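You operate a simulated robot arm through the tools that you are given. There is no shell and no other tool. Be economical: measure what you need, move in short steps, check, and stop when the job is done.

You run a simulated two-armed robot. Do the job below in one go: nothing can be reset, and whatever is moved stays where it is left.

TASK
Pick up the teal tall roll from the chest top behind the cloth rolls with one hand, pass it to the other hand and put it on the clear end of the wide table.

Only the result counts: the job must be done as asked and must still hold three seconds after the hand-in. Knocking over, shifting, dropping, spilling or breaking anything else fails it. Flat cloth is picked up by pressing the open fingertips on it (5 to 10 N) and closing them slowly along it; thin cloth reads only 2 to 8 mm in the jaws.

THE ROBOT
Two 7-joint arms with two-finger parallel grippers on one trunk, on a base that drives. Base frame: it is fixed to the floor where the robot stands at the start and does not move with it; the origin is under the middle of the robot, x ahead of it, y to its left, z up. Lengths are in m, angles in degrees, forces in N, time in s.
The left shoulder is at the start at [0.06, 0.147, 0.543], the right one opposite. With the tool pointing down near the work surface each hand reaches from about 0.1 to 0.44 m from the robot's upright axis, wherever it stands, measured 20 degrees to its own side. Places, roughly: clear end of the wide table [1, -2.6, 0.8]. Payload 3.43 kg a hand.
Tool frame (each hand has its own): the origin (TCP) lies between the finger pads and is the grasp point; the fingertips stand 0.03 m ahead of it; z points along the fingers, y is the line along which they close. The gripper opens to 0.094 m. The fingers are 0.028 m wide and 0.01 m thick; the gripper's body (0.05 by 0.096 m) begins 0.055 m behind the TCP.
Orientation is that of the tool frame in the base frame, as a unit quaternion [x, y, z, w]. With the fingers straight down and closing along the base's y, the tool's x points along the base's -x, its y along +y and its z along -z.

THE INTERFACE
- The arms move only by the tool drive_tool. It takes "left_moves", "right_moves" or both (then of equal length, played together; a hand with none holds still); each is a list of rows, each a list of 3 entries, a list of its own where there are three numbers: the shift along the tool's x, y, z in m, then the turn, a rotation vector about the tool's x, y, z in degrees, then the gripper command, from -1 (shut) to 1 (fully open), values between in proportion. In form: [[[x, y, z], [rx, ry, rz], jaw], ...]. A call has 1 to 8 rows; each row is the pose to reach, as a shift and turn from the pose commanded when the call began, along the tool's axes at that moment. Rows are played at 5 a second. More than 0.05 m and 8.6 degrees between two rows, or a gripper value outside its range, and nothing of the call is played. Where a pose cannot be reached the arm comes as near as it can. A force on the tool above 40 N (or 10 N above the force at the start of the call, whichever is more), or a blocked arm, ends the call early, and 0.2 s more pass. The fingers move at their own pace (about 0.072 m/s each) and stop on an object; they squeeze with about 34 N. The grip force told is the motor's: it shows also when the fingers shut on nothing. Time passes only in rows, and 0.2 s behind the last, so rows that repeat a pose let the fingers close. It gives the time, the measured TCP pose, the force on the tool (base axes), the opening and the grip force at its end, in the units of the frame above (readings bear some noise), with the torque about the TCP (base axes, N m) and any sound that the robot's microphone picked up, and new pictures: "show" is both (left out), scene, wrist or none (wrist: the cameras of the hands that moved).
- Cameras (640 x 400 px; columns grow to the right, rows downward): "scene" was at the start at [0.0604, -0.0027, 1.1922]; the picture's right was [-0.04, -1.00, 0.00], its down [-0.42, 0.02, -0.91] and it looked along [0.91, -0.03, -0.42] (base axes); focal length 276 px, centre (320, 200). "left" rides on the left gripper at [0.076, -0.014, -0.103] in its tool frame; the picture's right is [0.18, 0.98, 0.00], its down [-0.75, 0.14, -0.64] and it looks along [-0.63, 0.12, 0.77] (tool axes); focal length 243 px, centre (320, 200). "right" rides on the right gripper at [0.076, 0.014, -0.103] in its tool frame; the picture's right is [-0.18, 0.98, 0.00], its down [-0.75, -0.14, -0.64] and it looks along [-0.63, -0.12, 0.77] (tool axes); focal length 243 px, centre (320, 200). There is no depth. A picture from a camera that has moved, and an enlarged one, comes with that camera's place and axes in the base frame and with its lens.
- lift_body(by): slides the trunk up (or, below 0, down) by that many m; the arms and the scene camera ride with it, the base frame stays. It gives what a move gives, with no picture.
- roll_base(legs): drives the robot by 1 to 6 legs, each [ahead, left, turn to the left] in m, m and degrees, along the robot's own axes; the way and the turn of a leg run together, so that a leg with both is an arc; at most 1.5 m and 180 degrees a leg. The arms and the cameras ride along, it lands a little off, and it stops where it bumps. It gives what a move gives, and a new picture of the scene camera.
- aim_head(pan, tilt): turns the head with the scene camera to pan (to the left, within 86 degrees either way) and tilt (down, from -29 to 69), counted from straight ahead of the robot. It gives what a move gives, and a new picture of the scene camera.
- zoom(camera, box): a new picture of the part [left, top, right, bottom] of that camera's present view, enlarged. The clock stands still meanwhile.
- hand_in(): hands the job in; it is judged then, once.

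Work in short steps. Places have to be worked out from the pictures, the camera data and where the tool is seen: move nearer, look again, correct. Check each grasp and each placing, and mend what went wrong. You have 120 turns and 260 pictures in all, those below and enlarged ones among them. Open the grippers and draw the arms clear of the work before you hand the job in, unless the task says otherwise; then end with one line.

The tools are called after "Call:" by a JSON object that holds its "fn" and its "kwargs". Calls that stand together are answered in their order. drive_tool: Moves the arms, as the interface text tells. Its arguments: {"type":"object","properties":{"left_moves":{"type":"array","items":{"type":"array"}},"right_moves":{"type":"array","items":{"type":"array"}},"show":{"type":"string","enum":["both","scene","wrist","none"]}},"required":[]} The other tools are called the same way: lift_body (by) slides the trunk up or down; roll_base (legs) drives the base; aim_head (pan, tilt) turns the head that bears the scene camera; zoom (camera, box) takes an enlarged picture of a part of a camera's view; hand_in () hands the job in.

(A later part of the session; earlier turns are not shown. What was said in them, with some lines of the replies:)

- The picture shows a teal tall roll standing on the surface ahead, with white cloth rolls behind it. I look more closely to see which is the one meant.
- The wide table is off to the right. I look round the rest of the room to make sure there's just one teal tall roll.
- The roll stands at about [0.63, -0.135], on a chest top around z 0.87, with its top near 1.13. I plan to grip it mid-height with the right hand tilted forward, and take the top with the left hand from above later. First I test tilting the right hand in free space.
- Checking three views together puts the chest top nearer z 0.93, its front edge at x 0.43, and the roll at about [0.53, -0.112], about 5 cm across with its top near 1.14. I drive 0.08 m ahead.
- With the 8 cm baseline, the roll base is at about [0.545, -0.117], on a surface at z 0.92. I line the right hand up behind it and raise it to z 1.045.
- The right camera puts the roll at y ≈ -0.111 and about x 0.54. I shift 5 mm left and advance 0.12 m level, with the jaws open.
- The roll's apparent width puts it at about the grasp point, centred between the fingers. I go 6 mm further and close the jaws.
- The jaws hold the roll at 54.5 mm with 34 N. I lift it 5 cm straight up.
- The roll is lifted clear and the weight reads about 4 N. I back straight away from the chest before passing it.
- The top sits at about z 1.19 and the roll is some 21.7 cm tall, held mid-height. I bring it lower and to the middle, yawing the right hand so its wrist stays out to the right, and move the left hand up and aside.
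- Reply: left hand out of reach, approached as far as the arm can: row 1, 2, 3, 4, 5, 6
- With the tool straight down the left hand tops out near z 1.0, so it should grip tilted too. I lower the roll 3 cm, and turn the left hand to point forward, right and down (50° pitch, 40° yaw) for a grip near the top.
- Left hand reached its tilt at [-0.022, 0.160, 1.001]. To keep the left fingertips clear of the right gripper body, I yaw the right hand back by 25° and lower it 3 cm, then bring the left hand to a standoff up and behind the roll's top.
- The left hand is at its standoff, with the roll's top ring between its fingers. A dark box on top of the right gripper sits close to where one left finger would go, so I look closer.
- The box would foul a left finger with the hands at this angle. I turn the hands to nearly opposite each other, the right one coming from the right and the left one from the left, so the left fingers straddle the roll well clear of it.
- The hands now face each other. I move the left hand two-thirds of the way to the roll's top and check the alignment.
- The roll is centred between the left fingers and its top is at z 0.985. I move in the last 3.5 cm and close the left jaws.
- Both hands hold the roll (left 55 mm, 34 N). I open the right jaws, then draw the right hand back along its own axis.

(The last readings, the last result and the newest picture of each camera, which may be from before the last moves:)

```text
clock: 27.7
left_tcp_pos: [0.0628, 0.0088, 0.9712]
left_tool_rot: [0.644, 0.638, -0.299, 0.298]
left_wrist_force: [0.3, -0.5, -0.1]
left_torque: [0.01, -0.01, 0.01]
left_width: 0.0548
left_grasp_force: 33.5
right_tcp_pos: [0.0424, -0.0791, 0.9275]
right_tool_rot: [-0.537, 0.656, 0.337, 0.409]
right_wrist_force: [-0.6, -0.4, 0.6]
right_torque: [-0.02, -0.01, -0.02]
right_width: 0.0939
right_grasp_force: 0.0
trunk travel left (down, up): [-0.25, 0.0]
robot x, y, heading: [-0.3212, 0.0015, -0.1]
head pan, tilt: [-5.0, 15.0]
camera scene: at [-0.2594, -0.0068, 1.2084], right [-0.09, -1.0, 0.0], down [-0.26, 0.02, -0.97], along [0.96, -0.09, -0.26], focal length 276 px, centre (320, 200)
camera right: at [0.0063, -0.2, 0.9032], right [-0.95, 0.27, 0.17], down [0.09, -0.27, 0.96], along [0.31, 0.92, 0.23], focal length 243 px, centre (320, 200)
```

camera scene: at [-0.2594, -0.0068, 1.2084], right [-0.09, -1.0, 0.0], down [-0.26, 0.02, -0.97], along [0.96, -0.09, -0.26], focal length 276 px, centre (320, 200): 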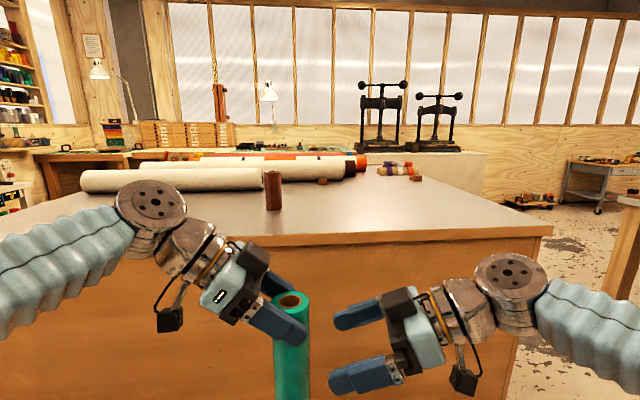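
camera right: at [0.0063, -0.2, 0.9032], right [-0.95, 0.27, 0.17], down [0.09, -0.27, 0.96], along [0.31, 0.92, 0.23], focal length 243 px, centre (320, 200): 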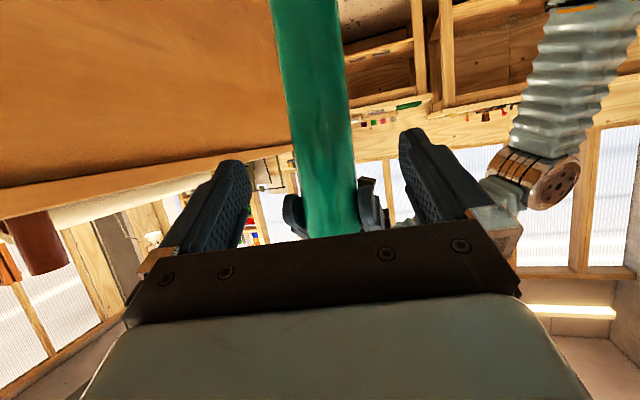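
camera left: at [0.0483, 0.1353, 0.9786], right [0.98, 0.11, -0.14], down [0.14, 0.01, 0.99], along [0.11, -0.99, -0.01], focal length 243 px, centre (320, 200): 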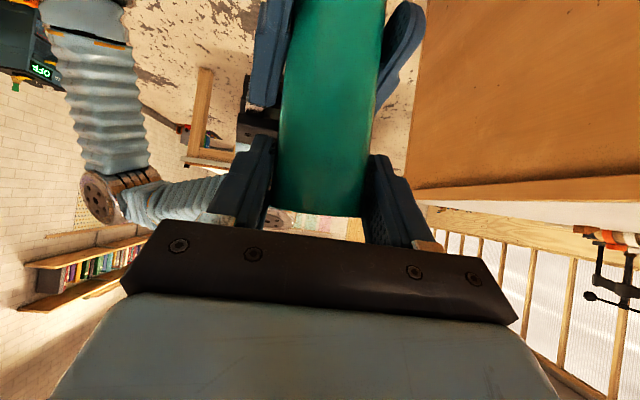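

The right hand is off, though the left force doesn't show the roll's weight. I draw the right hand further away and read again.

Call:
{"fn": "drive_tool", "kwargs": {"right_moves": [[[0, 0, -0.03], [0, 0, 0], 1], [[0, 0, -0.06], [0, 0, 0], 1], [[0, 0, -0.06], [0, 0, 0], 1]]}}

Call:
{"fn": "drive_tool", "kwargs": {"left_moves": [[[0.0, 0, -0.01], [0, 0, 0], -1], [[0.0, 0, -0.02], [0, 0, 0], -1], [[0.0, 0, -0.02], [0, 0, 0], -1]]}}

```text
clock: 28.5
left_tcp_pos: [0.0619, 0.0087, 0.9709]
left_tool_rot: [0.643, 0.639, -0.299, 0.298]
left_wrist_force: [1.1, -0.7, 0.0]
left_torque: [0.04, 0.01, 0.02]
left_width: 0.0545
left_grasp_force: 33.8
right_tcp_pos: [0.0334, -0.1341, 0.9543]
right_tool_rot: [-0.537, 0.655, 0.338, 0.41]
right_wrist_force: [-0.2, -0.3, -0.1]
right_torque: [0.06, -0.01, -0.02]
right_width: 0.094
right_grasp_force: 0.0
trunk travel left (down, up): [-0.25, 0.0]
robot x, y, heading: [-0.3184, 0.0015, -0.1]
head pan, tilt: [-5.0, 15.0]
camera scene: at [-0.2594, -0.0068, 1.2084], right [-0.09, -1.0, 0.0], down [-0.26, 0.02, -0.97], along [0.96, -0.09, -0.26], focal length 276 px, centre (320, 200)
camera right: at [-0.0039, -0.2533, 0.93], right [-0.95, 0.27, 0.17], down [0.09, -0.27, 0.96], along [0.31, 0.92, 0.23], focal length 243 px, centre (320, 200)
```

scene: 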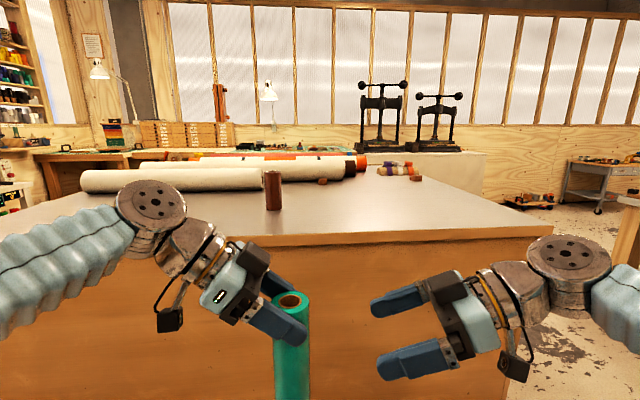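
right: 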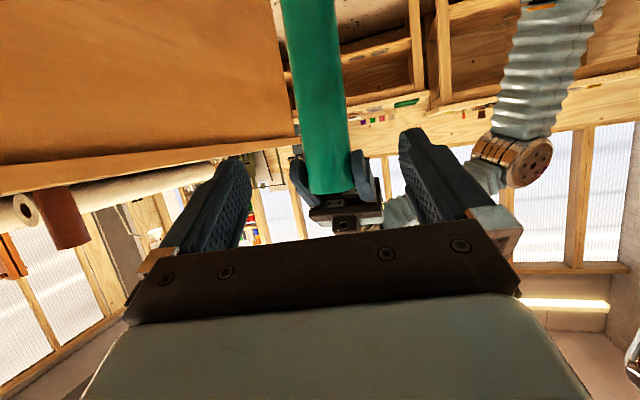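

```text
clock: 29.3
left_tcp_pos: [0.0625, 0.0237, 0.985]
left_tool_rot: [0.643, 0.638, -0.299, 0.298]
left_wrist_force: [0.5, -0.9, -4.2]
left_torque: [0.0, 0.02, -0.04]
left_width: 0.0549
left_grasp_force: 34.1
right_tcp_pos: [0.0338, -0.1325, 0.9545]
right_tool_rot: [-0.537, 0.656, 0.337, 0.409]
right_wrist_force: [-0.3, -0.2, 0.5]
right_torque: [0.01, 0.02, 0.03]
right_width: 0.094
right_grasp_force: 0.0
trunk travel left (down, up): [-0.25, 0.0]
robot x, y, heading: [-0.3187, 0.003, -0.5]
head pan, tilt: [-5.0, 15.0]
camera scene: at [-0.2594, -0.0067, 1.2084], right [-0.09, -1.0, 0.0], down [-0.26, 0.02, -0.97], along [0.96, -0.09, -0.26], focal length 276 px, centre (320, 200)
camera left: at [0.0488, 0.1512, 0.9913], right [0.98, 0.11, -0.14], down [0.14, 0.01, 0.99], along [0.11, -0.99, -0.01], focal length 243 px, centre (320, 200)
```

scene: 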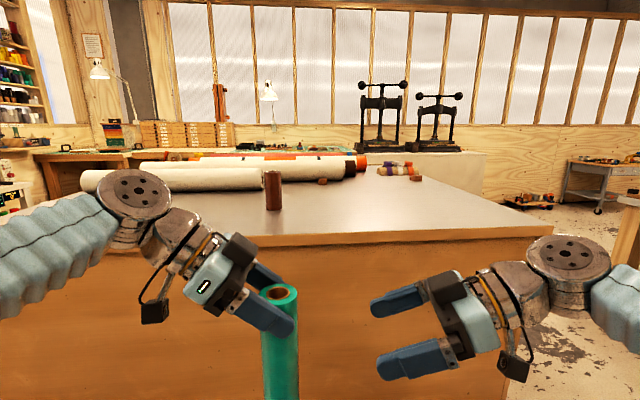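
left: 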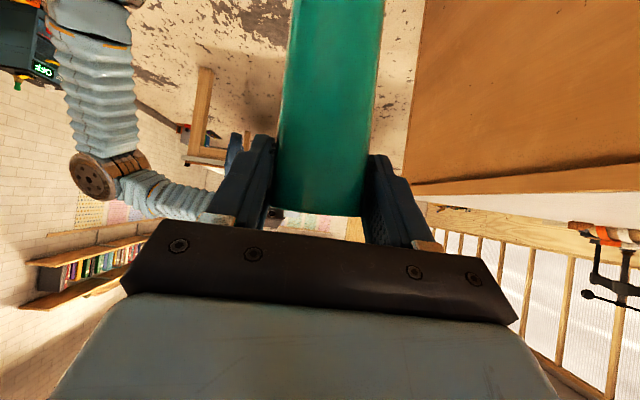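

The left hand now carries the roll alone (4.2 N). I raise it, move it to the left side and swing the hand to point mostly forward, ready for carrying and placing.

Call:
{"fn": "drive_tool", "kwargs": {"left_moves": [[[0.00245, 0, -0.0136], [-6.1, 0, -5.15], -1], [[0.0049, 0, -0.0272], [-12.25, 0, -10.3], -1], [[0.00735, 0, -0.0408], [-18.4, 0, -15.45], -1], [[0.0098, 0, -0.0545], [-24.5, 0, -20.6], -1], [[0.01225, 0, -0.0681], [-30.6, 0, -25.75], -1], [[0.0147, 0, -0.0817], [-36.75, 0, -30.9], -1], [[0.01715, 0, -0.0953], [-42.9, 0, -36.05], -1], [[0.0196, 0, -0.1089], [-49, 0, -41.2], -1]]}}

Call:
{"fn": "aim_head", "kwargs": {"pan": -60, "tilt": 25}}

```text
clock: 31.1
left_tcp_pos: [0.0623, 0.1204, 1.0404]
left_tool_rot: [0.206, 0.882, -0.096, 0.413]
left_wrist_force: [0.1, 0.1, -3.8]
left_torque: [0.01, 0.02, -0.01]
left_width: 0.0545
left_grasp_force: 34.4
right_tcp_pos: [0.0328, -0.1327, 0.9556]
right_tool_rot: [-0.537, 0.655, 0.338, 0.41]
right_wrist_force: [0.5, -0.8, -0.6]
right_torque: [0.02, 0.0, 0.01]
right_width: 0.0939
right_grasp_force: 0.0
trunk travel left (down, up): [-0.25, 0.0]
robot x, y, heading: [-0.3252, 0.0012, -0.1]
head pan, tilt: [-5.0, 15.0]
camera scene: at [-0.2593, -0.0066, 1.2084], right [-0.09, -1.0, 0.0], down [-0.26, 0.02, -0.97], along [0.96, -0.09, -0.26], focal length 276 px, centre (320, 200)
camera left: at [-0.0593, 0.163, 1.0467], right [0.33, 0.93, -0.14], down [0.05, 0.13, 0.99], along [0.94, -0.33, -0.01], focal length 243 px, centre (320, 200)
```

scene: 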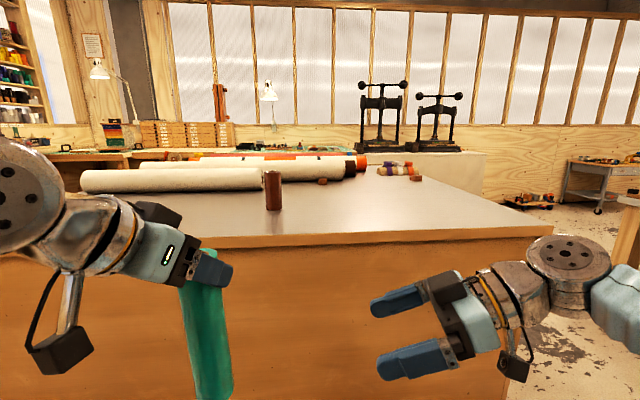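
left: 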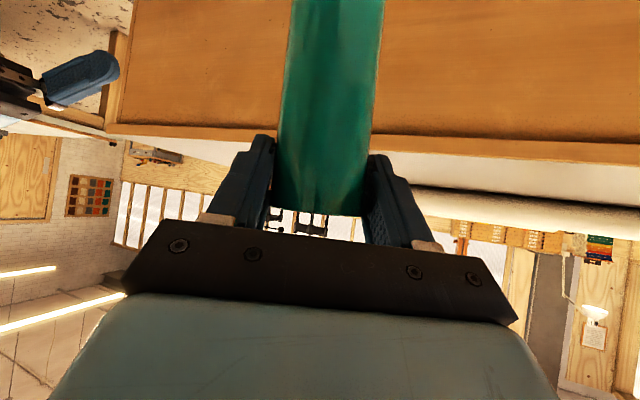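

```text
clock: 32.4
left_tcp_pos: [0.0637, 0.1197, 1.0403]
left_tool_rot: [0.206, 0.882, -0.096, 0.413]
left_wrist_force: [-0.9, 0.3, -5.0]
left_torque: [0.03, 0.02, -0.01]
left_width: 0.0549
left_grasp_force: 34.1
right_tcp_pos: [0.0347, -0.132, 0.9552]
right_tool_rot: [-0.536, 0.656, 0.337, 0.41]
right_wrist_force: [0.0, -0.4, 0.2]
right_torque: [-0.06, 0.01, -0.01]
right_width: 0.094
right_grasp_force: 0.1
trunk travel left (down, up): [-0.25, 0.0]
robot x, y, heading: [-0.317, -0.0014, -0.3]
head pan, tilt: [-60.0, 25.0]
camera scene: at [-0.3067, -0.078, 1.1922], right [-0.87, -0.5, 0.0], down [-0.21, 0.37, -0.91], along [0.45, -0.79, -0.42], focal length 276 px, centre (320, 200)
```

scene: 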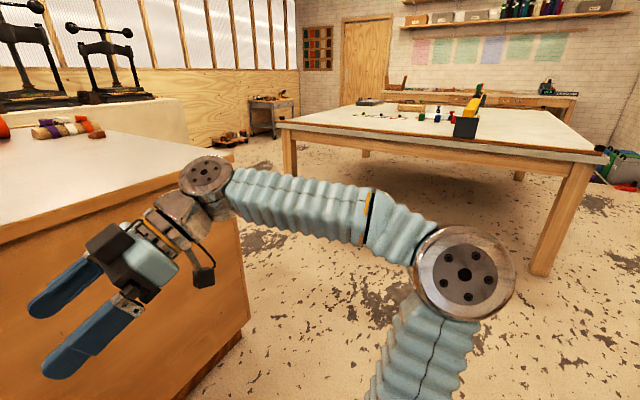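

The roll's bottom is about z 0.84 and the floor around the wide table looks free. I plan to reach its clear end (x ≈ 1.2, y ≈ -2.6) through the gap between the chest and the table, first sideways to the right.

Call:
{"fn": "roll_base", "kwargs": {"legs": [[0, -1.33, 0]]}}

Call:
{"fn": "aim_head", "kwargs": {"pan": -30, "tilt": 20}}

```text
clock: 39.1
left_tcp_pos: [0.0585, -1.2195, 1.039]
left_tool_rot: [0.204, 0.882, -0.095, 0.413]
left_wrist_force: [-0.3, 0.8, -4.1]
left_torque: [0.04, 0.03, -0.01]
left_width: 0.0545
left_grasp_force: 33.9
right_tcp_pos: [0.0294, -1.4706, 0.9549]
right_tool_rot: [-0.537, 0.655, 0.338, 0.41]
right_wrist_force: [-0.5, -0.4, -0.4]
right_torque: [-0.02, 0.03, 0.05]
right_width: 0.0939
right_grasp_force: 0.0
trunk travel left (down, up): [-0.25, 0.0]
robot x, y, heading: [-0.3262, -1.3404, -0.1]
head pan, tilt: [-60.0, 25.0]
camera scene: at [-0.3104, -1.4179, 1.1922], right [-0.87, -0.5, 0.0], down [-0.21, 0.37, -0.91], along [0.45, -0.79, -0.42], focal length 276 px, centre (320, 200)
```

scene: 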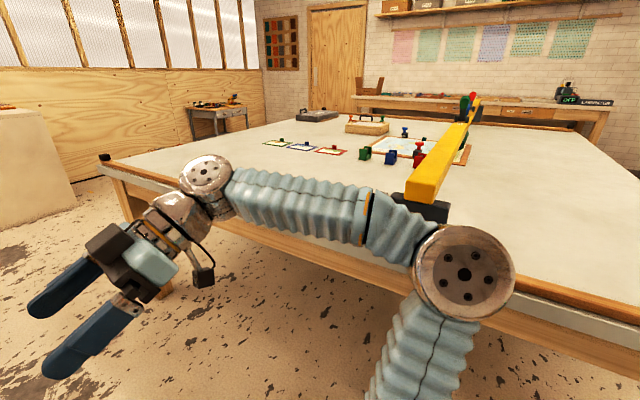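

```text
clock: 40.0
left_tcp_pos: [0.058, -1.2183, 1.0388]
left_tool_rot: [0.205, 0.883, -0.096, 0.412]
left_wrist_force: [0.6, -1.0, -4.0]
left_torque: [0.05, 0.0, -0.01]
left_width: 0.0547
left_grasp_force: 33.6
right_tcp_pos: [0.0296, -1.4716, 0.9541]
right_tool_rot: [-0.537, 0.654, 0.339, 0.41]
right_wrist_force: [0.2, -0.6, 0.4]
right_torque: [0.01, -0.02, 0.0]
right_width: 0.0941
right_grasp_force: 0.0
trunk travel left (down, up): [-0.25, 0.0]
robot x, y, heading: [-0.3256, -1.3388, -0.2]
head pan, tilt: [-30.0, 20.0]
camera scene: at [-0.2759, -1.3848, 1.2003], right [-0.5, -0.87, 0.0], down [-0.3, 0.17, -0.94], along [0.81, -0.47, -0.34], focal length 276 px, centre (320, 200)
```

scene: 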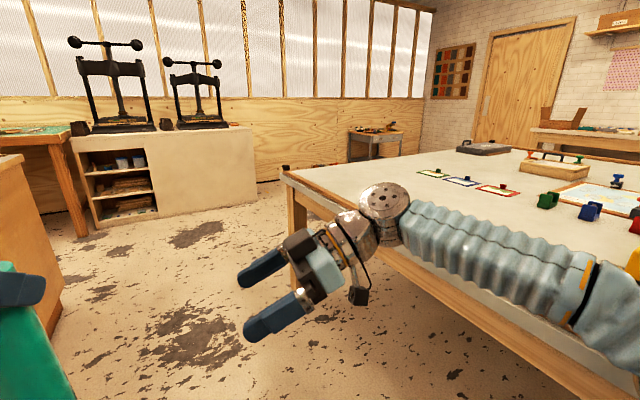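

The table's near corner is at about [1.20, -2.0]; cards lie at x ≲ 0.8, y ≈ -2.74, so the end strip x 0.85–1.2 is clear. I drive ahead through the gap to x ≈ 1.9, then right to y ≈ -2.48.

Call:
{"fn": "roll_base", "kwargs": {"legs": [[1.1, 0, 0], [1.12, 0, 0], [0, -1.14, 0]]}}

```text
clock: 56.4
left_tcp_pos: [2.2737, -2.3733, 1.0393]
left_tool_rot: [0.201, 0.884, -0.094, 0.413]
left_wrist_force: [-0.8, 0.0, -5.2]
left_torque: [0.03, 0.02, -0.02]
left_width: 0.0546
left_grasp_force: 33.9
right_tcp_pos: [2.2465, -2.6252, 0.9547]
right_tool_rot: [-0.54, 0.653, 0.34, 0.408]
right_wrist_force: [0.2, 0.5, -1.0]
right_torque: [0.01, 0.01, 0.0]
right_width: 0.094
right_grasp_force: 0.1
trunk travel left (down, up): [-0.25, 0.0]
robot x, y, heading: [1.8902, -2.4983, 0.2]
head pan, tilt: [-30.0, 20.0]
camera scene: at [1.9403, -2.5421, 1.2003], right [-0.49, -0.87, 0.0], down [-0.3, 0.17, -0.94], along [0.82, -0.46, -0.34], focal length 276 px, centre (320, 200)
```

scene: 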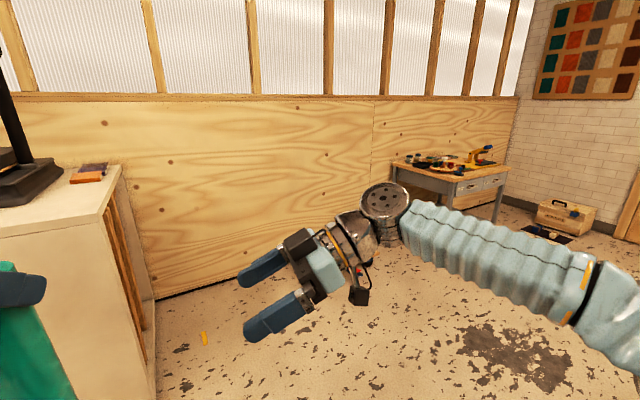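

I'm at [1.89, -2.50]; there's room to turn. I turn right by 180° to face the table's end, then look down.

Call:
{"fn": "roll_base", "kwargs": {"legs": [[0, 0, -90], [0, 0, -90]]}}

Call:
{"fn": "aim_head", "kwargs": {"pan": 0, "tilt": 30}}

```text
clock: 64.4
left_tcp_pos: [1.5084, -2.6222, 1.0401]
left_tool_rot: [0.884, -0.199, -0.414, -0.093]
left_wrist_force: [-0.2, 0.4, -4.4]
left_torque: [0.01, 0.02, 0.0]
left_width: 0.0544
left_grasp_force: 33.5
right_tcp_pos: [1.5336, -2.3681, 0.9549]
right_tool_rot: [0.651, 0.542, -0.407, 0.342]
right_wrist_force: [-0.6, 0.2, -0.9]
right_torque: [0.0, -0.01, 0.03]
right_width: 0.0937
right_grasp_force: 0.1
trunk travel left (down, up): [-0.25, 0.0]
robot x, y, heading: [1.8932, -2.4958, -179.3]
head pan, tilt: [-30.0, 20.0]
camera scene: at [1.8376, -2.45, 1.2003], right [0.49, 0.87, 0.0], down [0.3, -0.17, -0.94], along [-0.82, 0.46, -0.34], focal length 276 px, centre (320, 200)
```

scene: 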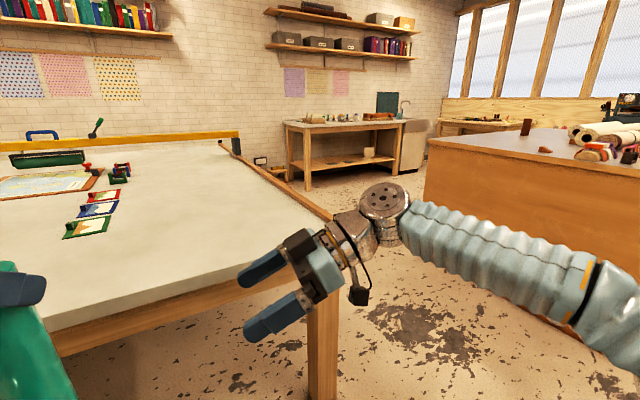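

```text
clock: 65.4
left_tcp_pos: [1.5085, -2.6222, 1.0391]
left_tool_rot: [0.884, -0.198, -0.413, -0.092]
left_wrist_force: [0.2, -0.2, -3.9]
left_torque: [-0.02, -0.04, 0.02]
left_width: 0.0542
left_grasp_force: 34.0
right_tcp_pos: [1.5347, -2.3693, 0.9547]
right_tool_rot: [0.652, 0.541, -0.407, 0.341]
right_wrist_force: [1.0, 0.5, 0.6]
right_torque: [0.03, 0.0, -0.01]
right_width: 0.094
right_grasp_force: 0.1
trunk travel left (down, up): [-0.25, 0.0]
robot x, y, heading: [1.8909, -2.4963, -179.5]
head pan, tilt: [0.0, 30.0]
camera scene: at [1.8284, -2.4966, 1.1843], right [-0.01, 1.0, 0.0], down [0.5, 0.01, -0.87], along [-0.87, -0.01, -0.5], focal length 276 px, centre (320, 200)
```

scene: 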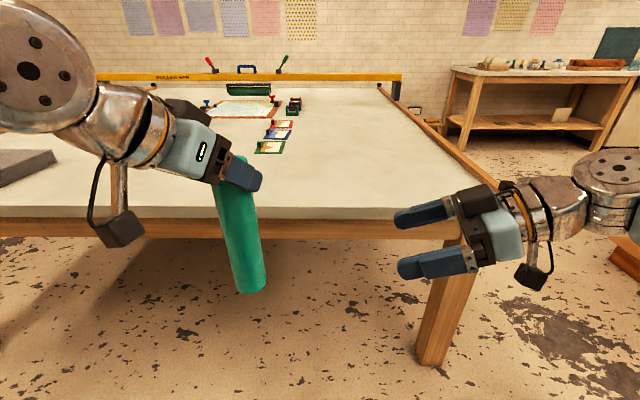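

The table end is straight ahead and clear; the nearest card is at about [0.67, -2.72]. I drive 0.25 m nearer, so the roll stops just short of the edge, to measure the table's height from the shift.

Call:
{"fn": "roll_base", "kwargs": {"legs": [[0.22, 0, 0]]}}

Call:
{"fn": "zoom", "kwargs": {"camera": "scene", "box": [140, 100, 460, 300]}}

Call:
{"fn": "zoom", "kwargs": {"camera": "left", "box": [0, 0, 640, 400]}}

```text
clock: 67.1
left_tcp_pos: [1.2913, -2.624, 1.0398]
left_tool_rot: [0.884, -0.199, -0.413, -0.092]
left_wrist_force: [-0.1, -0.1, -4.5]
left_torque: [0.0, -0.03, -0.04]
left_width: 0.0545
left_grasp_force: 33.9
right_tcp_pos: [1.3164, -2.3711, 0.9536]
right_tool_rot: [0.652, 0.542, -0.407, 0.341]
right_wrist_force: [-0.7, 0.0, 0.4]
right_torque: [-0.01, 0.0, 0.0]
right_width: 0.094
right_grasp_force: 0.1
trunk travel left (down, up): [-0.25, 0.0]
robot x, y, heading: [1.6732, -2.5015, -179.4]
head pan, tilt: [0.0, 30.0]
camera scene: at [1.6103, -2.499, 1.1842], right [-0.01, 1.0, 0.0], down [0.5, 0.01, -0.87], along [-0.87, -0.01, -0.5], focal length 276 px, centre (320, 200)
```

scene: 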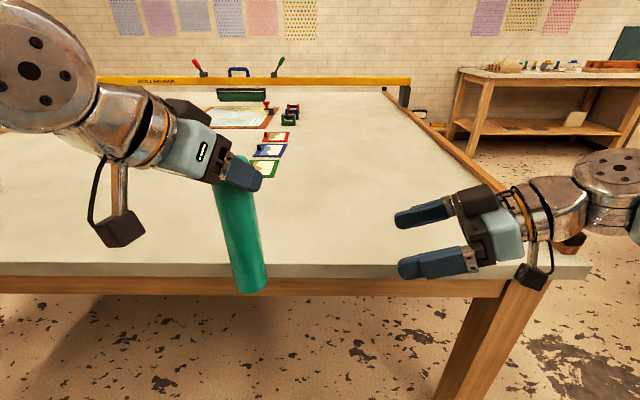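

```text
2.00 times, centred on (300, 200) of scene
camera zoom: at [1.6103, -2.499, 1.1842], right [-0.01, 1.0, 0.0], down [0.5, 0.01, -0.87], along [-0.87, -0.01, -0.5], focal length 553 px, centre (360, 200)
```

zoom: 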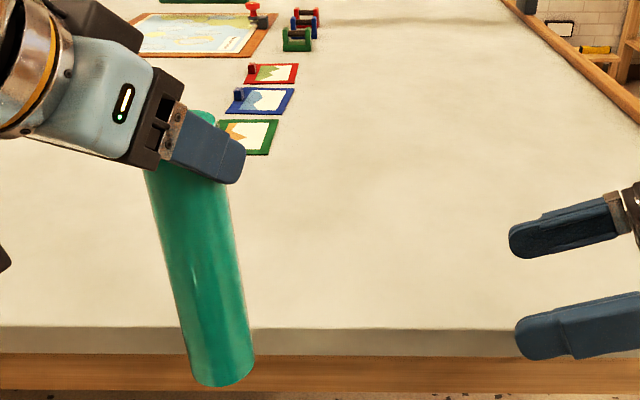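

```text
1.00 times, centred on (320, 200) of left (not enlarged: the box is as wide or as high as the picture)
camera zoom: at [1.4111, -2.6659, 1.0464], right [-0.32, -0.94, -0.14], down [-0.05, -0.13, 0.99], along [-0.95, 0.32, -0.01], focal length 243 px, centre (320, 200)
```

zoom: 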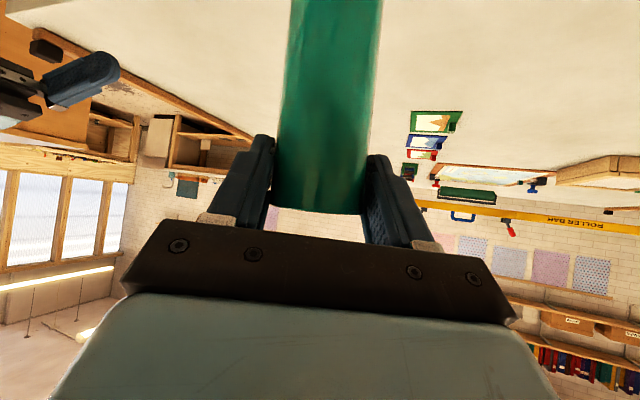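

From the shift, the table top is at z ≈ 0.80–0.81 with its edge at x ≈ 1.20. The roll's bottom is at 0.837, so I raise it 4 cm before going over the edge.

Call:
{"fn": "drive_tool", "kwargs": {"left_moves": [[[-0.01, 0, -0.0085], [0, 0, 0], -1], [[-0.02, 0, -0.017], [0, 0, 0], -1], [[-0.0306, 0, -0.0257], [0, 0, 0], -1], [[-0.0306, 0, -0.0257], [0, 0, 0], -1]], "show": "none"}}

```text
clock: 68.1
left_tcp_pos: [1.2905, -2.6239, 1.0801]
left_tool_rot: [0.884, -0.2, -0.413, -0.093]
left_wrist_force: [0.1, 0.3, -4.4]
left_torque: [-0.05, 0.0, 0.02]
left_width: 0.0545
left_grasp_force: 33.3
right_tcp_pos: [1.3168, -2.371, 0.9548]
right_tool_rot: [0.651, 0.541, -0.408, 0.341]
right_wrist_force: [-0.3, 0.2, -0.6]
right_torque: [-0.02, 0.02, 0.01]
right_width: 0.0941
right_grasp_force: 0.0
trunk travel left (down, up): [-0.25, 0.0]
robot x, y, heading: [1.6759, -2.4984, -179.5]
head pan, tilt: [0.0, 30.0]
```

The roll's bottom is now about 0.877. I drive 0.14 m ahead, over the table end.

Call:
{"fn": "roll_base", "kwargs": {"legs": [[0.14, 0, 0]]}}

```text
clock: 69.4
left_tcp_pos: [1.1499, -2.626, 1.079]
left_tool_rot: [0.884, -0.199, -0.413, -0.092]
left_wrist_force: [0.8, 0.2, -5.0]
left_torque: [-0.05, -0.04, 0.04]
left_width: 0.0542
left_grasp_force: 34.0
right_tcp_pos: [1.1761, -2.3721, 0.9551]
right_tool_rot: [0.652, 0.541, -0.407, 0.341]
right_wrist_force: [0.0, 0.1, 0.0]
right_torque: [-0.01, 0.02, -0.03]
right_width: 0.0941
right_grasp_force: 0.0
trunk travel left (down, up): [-0.25, 0.0]
robot x, y, heading: [1.529, -2.4988, -179.4]
head pan, tilt: [0.0, 30.0]
camera scene: at [1.4695, -2.5005, 1.1842], right [-0.01, 1.0, 0.0], down [0.5, 0.01, -0.87], along [-0.87, -0.01, -0.5], focal length 276 px, centre (320, 200)
```

scene: 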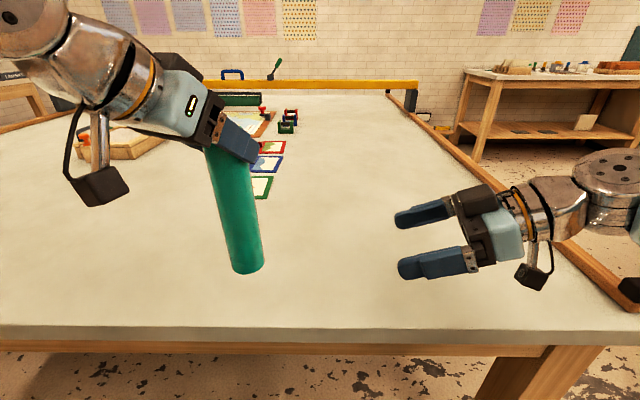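

The roll is over the clear end. I extend the left arm 12 cm further in and lower it 4.5 cm, leaving the bottom about 2–3 cm above the table.

Call:
{"fn": "drive_tool", "kwargs": {"left_moves": [[[-0.007, 0.0105, 0.0223], [0, 0, 0], -1], [[-0.014, 0.021, 0.0446], [0, 0, 0], -1], [[-0.021, 0.0316, 0.0669], [0, 0, 0], -1], [[-0.028, 0.0421, 0.0892], [0, 0, 0], -1], [[-0.0349, 0.0526, 0.1115], [0, 0, 0], -1], [[-0.0349, 0.0526, 0.1115], [0, 0, 0], -1]]}}

```text
clock: 70.8
left_tcp_pos: [1.0293, -2.6265, 1.0344]
left_tool_rot: [0.884, -0.2, -0.413, -0.092]
left_wrist_force: [-0.1, 0.2, -4.4]
left_torque: [-0.02, -0.02, 0.01]
left_width: 0.054
left_grasp_force: 34.0
right_tcp_pos: [1.1732, -2.3732, 0.9546]
right_tool_rot: [0.652, 0.542, -0.407, 0.341]
right_wrist_force: [-1.1, 0.1, -0.5]
right_torque: [0.0, 0.02, 0.02]
right_width: 0.0938
right_grasp_force: 0.0
trunk travel left (down, up): [-0.25, 0.0]
robot x, y, heading: [1.5313, -2.4981, -179.3]
head pan, tilt: [0.0, 30.0]
camera scene: at [1.469, -2.5005, 1.1842], right [-0.01, 1.0, 0.0], down [0.5, 0.01, -0.87], along [-0.87, -0.01, -0.5], focal length 276 px, centre (320, 200)
camera left: at [1.1494, -2.6692, 1.041], right [-0.32, -0.94, -0.14], down [-0.05, -0.13, 0.99], along [-0.95, 0.32, -0.01], focal length 243 px, centre (320, 200)
```

scene: 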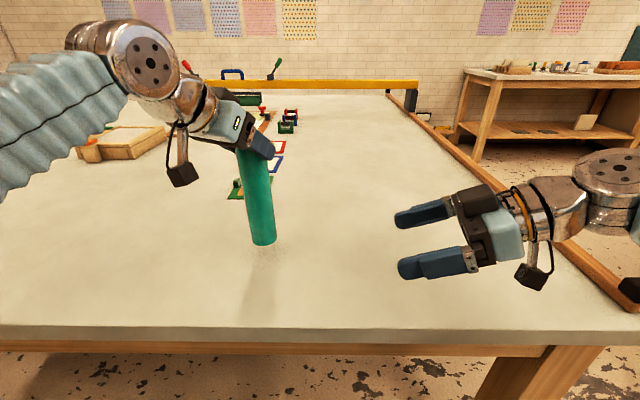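
left: 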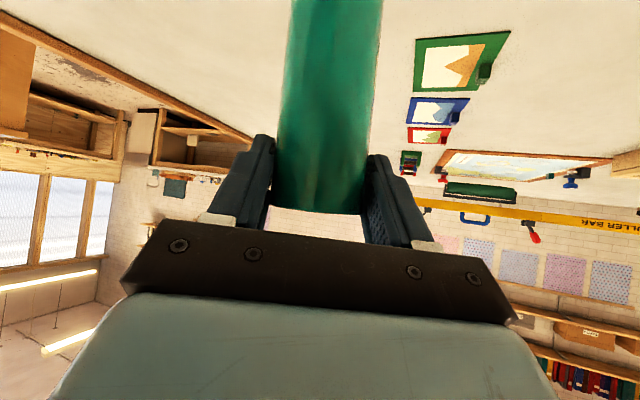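

The roll hangs upright about 2–3 cm over clear table at [1.02, -2.62]. I lower it in small steps, watching the force.

Call:
{"fn": "drive_tool", "kwargs": {"left_moves": [[[0.0038, 0, 0.0032], [0, 0, 0], -1], [[0.0077, 0, 0.0064], [0, 0, 0], -1], [[0.0115, 0, 0.0096], [0, 0, 0], -1], [[0.0138, 0, 0.0116], [0, 0, 0], -1]], "show": "scene"}}

```text
clock: 71.8
left_tcp_pos: [1.0307, -2.6267, 1.0153]
left_tool_rot: [0.884, -0.2, -0.412, -0.093]
left_wrist_force: [0.2, 0.9, -3.9]
left_torque: [-0.02, -0.02, -0.01]
left_width: 0.0542
left_grasp_force: 34.6
right_tcp_pos: [1.1747, -2.372, 0.9558]
right_tool_rot: [0.651, 0.542, -0.407, 0.342]
right_wrist_force: [0.1, -0.6, 0.0]
right_torque: [-0.01, -0.02, 0.03]
right_width: 0.0939
right_grasp_force: 0.0
trunk travel left (down, up): [-0.25, 0.0]
robot x, y, heading: [1.5307, -2.4984, -179.4]
head pan, tilt: [0.0, 30.0]
camera scene: at [1.4692, -2.5005, 1.1842], right [-0.01, 1.0, 0.0], down [0.5, 0.01, -0.87], along [-0.87, -0.01, -0.5], focal length 276 px, centre (320, 200)
```

scene: 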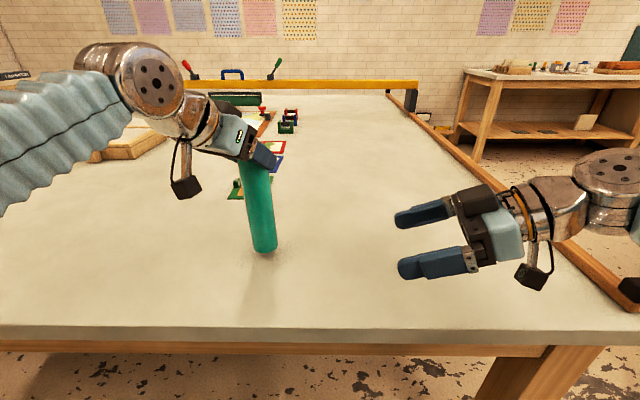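

No contact yet (bottom near 0.812). I go on down slowly, 3 mm a row.

Call:
{"fn": "drive_tool", "kwargs": {"left_moves": [[[0.0023, 0, 0.0019], [0, 0, 0], -1], [[0.0046, 0, 0.0039], [0, 0, 0], -1], [[0.0061, 0, 0.0051], [0, 0, 0], -1]], "show": "none"}}

```text
clock: 72.6
left_tcp_pos: [1.0299, -2.627, 1.0085]
left_tool_rot: [0.884, -0.2, -0.412, -0.093]
left_wrist_force: [0.1, 0.3, -4.4]
left_torque: [-0.01, 0.0, 0.0]
left_width: 0.0543
left_grasp_force: 33.5
right_tcp_pos: [1.174, -2.3731, 0.9564]
right_tool_rot: [0.651, 0.542, -0.407, 0.341]
right_wrist_force: [0.0, 0.4, 1.0]
right_torque: [0.02, 0.02, 0.01]
right_width: 0.094
right_grasp_force: 0.0
trunk travel left (down, up): [-0.25, 0.0]
robot x, y, heading: [1.5306, -2.5045, -179.3]
head pan, tilt: [0.0, 30.0]
```

Still free, with the full weight on the hand. I lower another 6 mm in 2 mm rows.

Call:
{"fn": "drive_tool", "kwargs": {"left_moves": [[[0.0015, 0, 0.0013], [0, 0, 0], -1], [[0.0031, 0, 0.0026], [0, 0, 0], -1], [[0.0046, 0, 0.0039], [0, 0, 0], -1]], "show": "none"}}

Call:
{"fn": "zoom", "kwargs": {"camera": "scene", "box": [180, 130, 340, 290]}}

```text
clock: 73.4
left_tcp_pos: [1.0315, -2.626, 1.0012]
left_tool_rot: [0.884, -0.2, -0.412, -0.093]
left_wrist_force: [-1.1, 0.0, -3.2]
left_torque: [-0.08, 0.0, -0.01]
left_width: 0.0544
left_grasp_force: 34.1
right_tcp_pos: [1.1747, -2.3732, 0.955]
right_tool_rot: [0.652, 0.541, -0.408, 0.341]
right_wrist_force: [-0.6, 0.8, -0.5]
right_torque: [0.04, 0.0, -0.02]
right_width: 0.0942
right_grasp_force: 0.1
trunk travel left (down, up): [-0.25, 0.0]
robot x, y, heading: [1.5296, -2.5005, -179.5]
head pan, tilt: [0.0, 30.0]
```

```text
2.50 times, centred on (260, 210) of scene
camera zoom: at [1.4692, -2.5005, 1.1842], right [-0.01, 1.0, 0.0], down [0.5, 0.01, -0.87], along [-0.87, -0.01, -0.5], focal length 691 px, centre (470, 175)
```

zoom: 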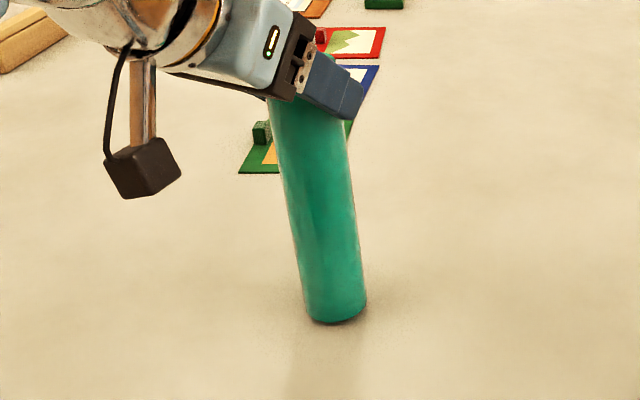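

Contact seems to be starting (force easing to -3.2 N) and the roll is within about 1° of upright. I lower 3 mm more in 1 mm rows.

Call:
{"fn": "drive_tool", "kwargs": {"left_moves": [[[0.0008, 0, 0.0006], [0, 0, 0], -1], [[0.0015, 0, 0.0013], [0, 0, 0], -1], [[0.0023, 0, 0.0019], [0, 0, 0], -1]], "show": "none"}}

```text
clock: 74.2
left_tcp_pos: [1.0294, -2.6258, 0.9984]
left_tool_rot: [0.884, -0.2, -0.412, -0.093]
left_wrist_force: [1.1, -0.4, -4.4]
left_torque: [-0.03, -0.03, -0.02]
left_width: 0.0545
left_grasp_force: 33.9
right_tcp_pos: [1.1753, -2.3726, 0.9545]
right_tool_rot: [0.651, 0.542, -0.407, 0.342]
right_wrist_force: [-0.4, -0.7, -0.1]
right_torque: [-0.01, -0.01, 0.0]
right_width: 0.0942
right_grasp_force: 0.1
trunk travel left (down, up): [-0.25, 0.0]
robot x, y, heading: [1.5336, -2.5006, -179.5]
head pan, tilt: [0.0, 30.0]
```

Not yet in contact; that was noise. I lower another 6 mm in 1.5 mm rows.

Call:
{"fn": "drive_tool", "kwargs": {"left_moves": [[[0.0011, 0, 0.001], [0, 0, 0], -1], [[0.0023, 0, 0.0019], [0, 0, 0], -1], [[0.0034, 0, 0.0029], [0, 0, 0], -1], [[0.0046, 0, 0.0039], [0, 0, 0], -1]], "show": "none"}}

Call:
{"fn": "zoom", "kwargs": {"camera": "scene", "box": [220, 210, 300, 290]}}

```text
clock: 75.2
left_tcp_pos: [1.0318, -2.6255, 0.9949]
left_tool_rot: [0.882, -0.2, -0.416, -0.093]
left_wrist_force: [1.6, 1.4, 19.2]
left_torque: [-0.03, 0.12, 0.13]
left_width: 0.0547
left_grasp_force: 34.1
right_tcp_pos: [1.1765, -2.3727, 0.9539]
right_tool_rot: [0.652, 0.541, -0.409, 0.341]
right_wrist_force: [-0.7, 1.1, 0.2]
right_torque: [0.02, 0.03, 0.0]
right_width: 0.0943
right_grasp_force: 0.0
trunk travel left (down, up): [-0.25, 0.0]
robot x, y, heading: [1.5326, -2.5004, -179.6]
head pan, tilt: [0.0, 30.0]
```

```text
5.00 times, centred on (260, 250) of scene
camera zoom: at [1.4707, -2.5, 1.1846], right [-0.01, 1.0, 0.0], down [0.5, 0.01, -0.87], along [-0.87, -0.01, -0.5], focal length 1383 px, centre (620, -50)
```

zoom: 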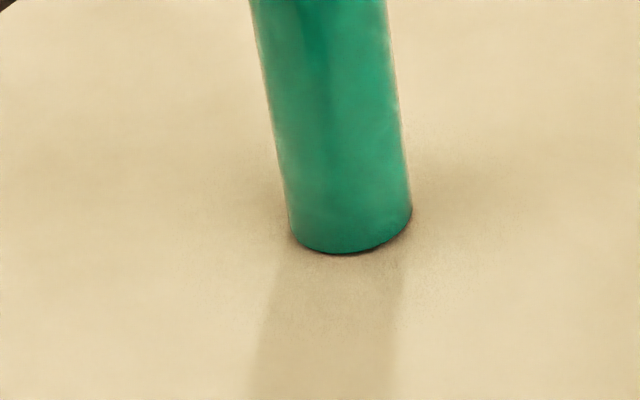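

The roll is on the table, pressed with about 23 N. I ease up by 3 mm to take the press off.

Call:
{"fn": "drive_tool", "kwargs": {"left_moves": [[[-0.0012, 0, -0.001], [0, 0, 0], -1], [[-0.0021, 0, -0.0018], [0, 0, 0], -1]], "show": "none"}}

```text
clock: 75.8
left_tcp_pos: [1.0319, -2.6263, 0.9973]
left_tool_rot: [0.884, -0.2, -0.412, -0.093]
left_wrist_force: [-1.3, 2.0, 7.6]
left_torque: [0.13, 0.42, -0.04]
left_width: 0.054
left_grasp_force: 33.2
right_tcp_pos: [1.1753, -2.3728, 0.9558]
right_tool_rot: [0.652, 0.541, -0.408, 0.341]
right_wrist_force: [0.2, 0.3, 0.1]
right_torque: [0.01, 0.01, 0.0]
right_width: 0.0941
right_grasp_force: 0.0
trunk travel left (down, up): [-0.25, 0.0]
robot x, y, heading: [1.5335, -2.4991, -179.5]
head pan, tilt: [0.0, 30.0]
```

A light press of 8–12 N remains. I ease up 1 mm more and open the left jaws gradually.

Call:
{"fn": "drive_tool", "kwargs": {"left_moves": [[[-0.0008, 0, -0.0006], [0, 0, 0], -1], [[-0.0008, 0, -0.0006], [0, 0, 0], 0.17], [[-0.0008, 0, -0.0006], [0, 0, 0], 0.22], [[-0.0008, 0, -0.0006], [0, 0, 0], 0.3], [[-0.0008, 0, -0.0006], [0, 0, 0], 0.5], [[-0.0008, 0, -0.0006], [0, 0, 0], 0.75], [[-0.0008, 0, -0.0006], [0, 0, 0], 0.75]]}}

```text
clock: 77.4
left_tcp_pos: [1.0294, -2.6266, 0.9971]
left_tool_rot: [0.884, -0.199, -0.414, -0.092]
left_wrist_force: [0.1, 0.9, -0.4]
left_torque: [0.05, -0.02, -0.03]
left_width: 0.0822
left_grasp_force: 0.1
right_tcp_pos: [1.1757, -2.3728, 0.9544]
right_tool_rot: [0.651, 0.542, -0.407, 0.341]
right_wrist_force: [0.7, -0.4, 0.2]
right_torque: [-0.01, -0.01, -0.01]
right_width: 0.0942
right_grasp_force: 0.0
trunk travel left (down, up): [-0.25, 0.0]
robot x, y, heading: [1.5332, -2.4992, -179.3]
head pan, tilt: [0.0, 30.0]
camera scene: at [1.4695, -2.5005, 1.1843], right [-0.01, 1.0, 0.0], down [0.5, 0.01, -0.87], along [-0.87, -0.01, -0.5], focal length 276 px, centre (320, 200)
camera left: at [1.15, -2.6692, 1.0046], right [-0.32, -0.94, -0.14], down [-0.05, -0.13, 0.99], along [-0.95, 0.32, -0.01], focal length 243 px, centre (320, 200)
```

scene: 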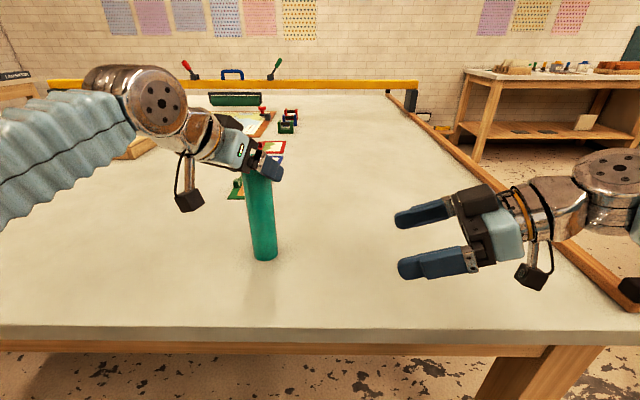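
left: 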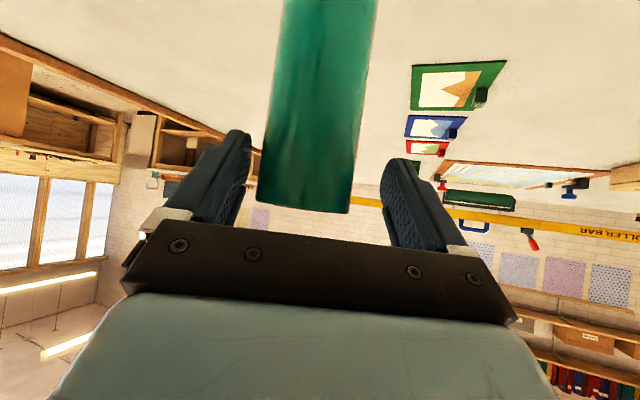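

The roll stands free. One finger is a bit close to it, so I open fully, shift 6 mm that way, and retreat along the tool axis.

Call:
{"fn": "drive_tool", "kwargs": {"left_moves": [[[0, -0.002, 0], [0, 0, 0], 1], [[0, -0.005, 0], [0, 0, 0], 1], [[0, -0.005, -0.02], [0, 0, 0], 1], [[0, -0.005, -0.05], [0, 0, 0], 1], [[0, -0.005, -0.08], [0, 0, 0], 1], [[0, -0.005, -0.11], [0, 0, 0], 1], [[0, -0.005, -0.12], [0, 0, 0], 1]]}}

```text
clock: 79.0
left_tcp_pos: [1.1153, -2.6627, 1.0748]
left_tool_rot: [0.884, -0.199, -0.413, -0.092]
left_wrist_force: [-0.2, 0.7, 0.9]
left_torque: [0.02, 0.02, -0.04]
left_width: 0.0939
left_grasp_force: 0.0
right_tcp_pos: [1.1757, -2.3715, 0.9544]
right_tool_rot: [0.652, 0.541, -0.408, 0.34]
right_wrist_force: [-0.5, 0.1, 0.6]
right_torque: [0.01, 0.0, -0.01]
right_width: 0.094
right_grasp_force: 0.1
trunk travel left (down, up): [-0.25, 0.0]
robot x, y, heading: [1.5356, -2.4988, -179.4]
head pan, tilt: [0.0, 30.0]
camera scene: at [1.4695, -2.5005, 1.1842], right [-0.01, 1.0, 0.0], down [0.5, 0.01, -0.87], along [-0.87, -0.01, -0.5], focal length 276 px, centre (320, 200)
camera left: at [1.2347, -2.7044, 1.0823], right [-0.32, -0.94, -0.14], down [-0.05, -0.13, 0.99], along [-0.95, 0.32, -0.01], focal length 243 px, centre (320, 200)
```

scene: 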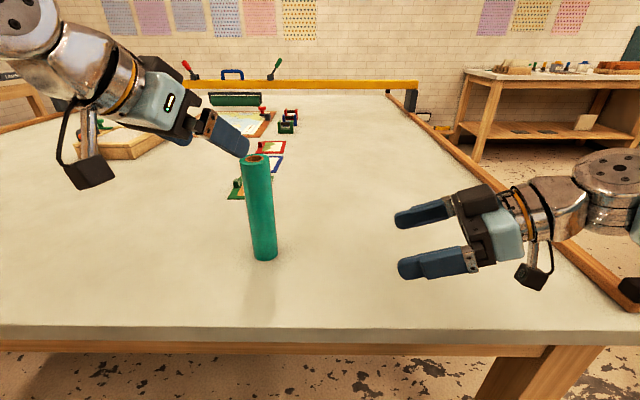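
left: 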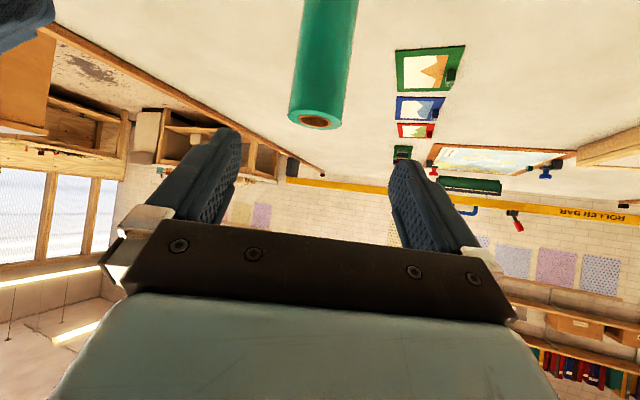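

The roll stands upright on the clear end, free of the hand. I back the base off to draw both arms clear and check once more.

Call:
{"fn": "roll_base", "kwargs": {"legs": [[-0.35, 0, 0]]}}

```text
clock: 81.3
left_tcp_pos: [1.4669, -2.6591, 1.0737]
left_tool_rot: [0.884, -0.198, -0.413, -0.091]
left_wrist_force: [-0.4, -0.7, -0.6]
left_torque: [0.02, -0.03, 0.03]
left_width: 0.0942
left_grasp_force: 0.0
right_tcp_pos: [1.5266, -2.3694, 0.9547]
right_tool_rot: [0.651, 0.541, -0.408, 0.341]
right_wrist_force: [0.5, -0.4, -0.2]
right_torque: [-0.01, -0.01, 0.0]
right_width: 0.0941
right_grasp_force: 0.1
trunk travel left (down, up): [-0.25, 0.0]
robot x, y, heading: [1.8831, -2.4982, -179.3]
head pan, tilt: [0.0, 30.0]
camera scene: at [1.8212, -2.4964, 1.1842], right [-0.01, 1.0, 0.0], down [0.5, 0.01, -0.87], along [-0.87, -0.01, -0.5], focal length 276 px, centre (320, 200)
```

scene: 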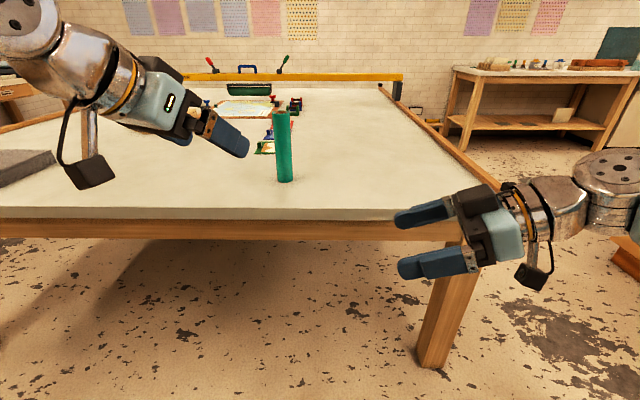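

The roll stands steady and upright on the clear end, both grippers are open and clear, and nothing else appears disturbed. I hand the job in.

Call:
{"fn": "hand_in", "kwargs": {}}

```text
The job is handed in.
```

The teal tall roll was picked up with the right hand, passed to the left, and now stands upright on the clear end of the wide table; both hands are open and clear, and I saw nothing else moved.
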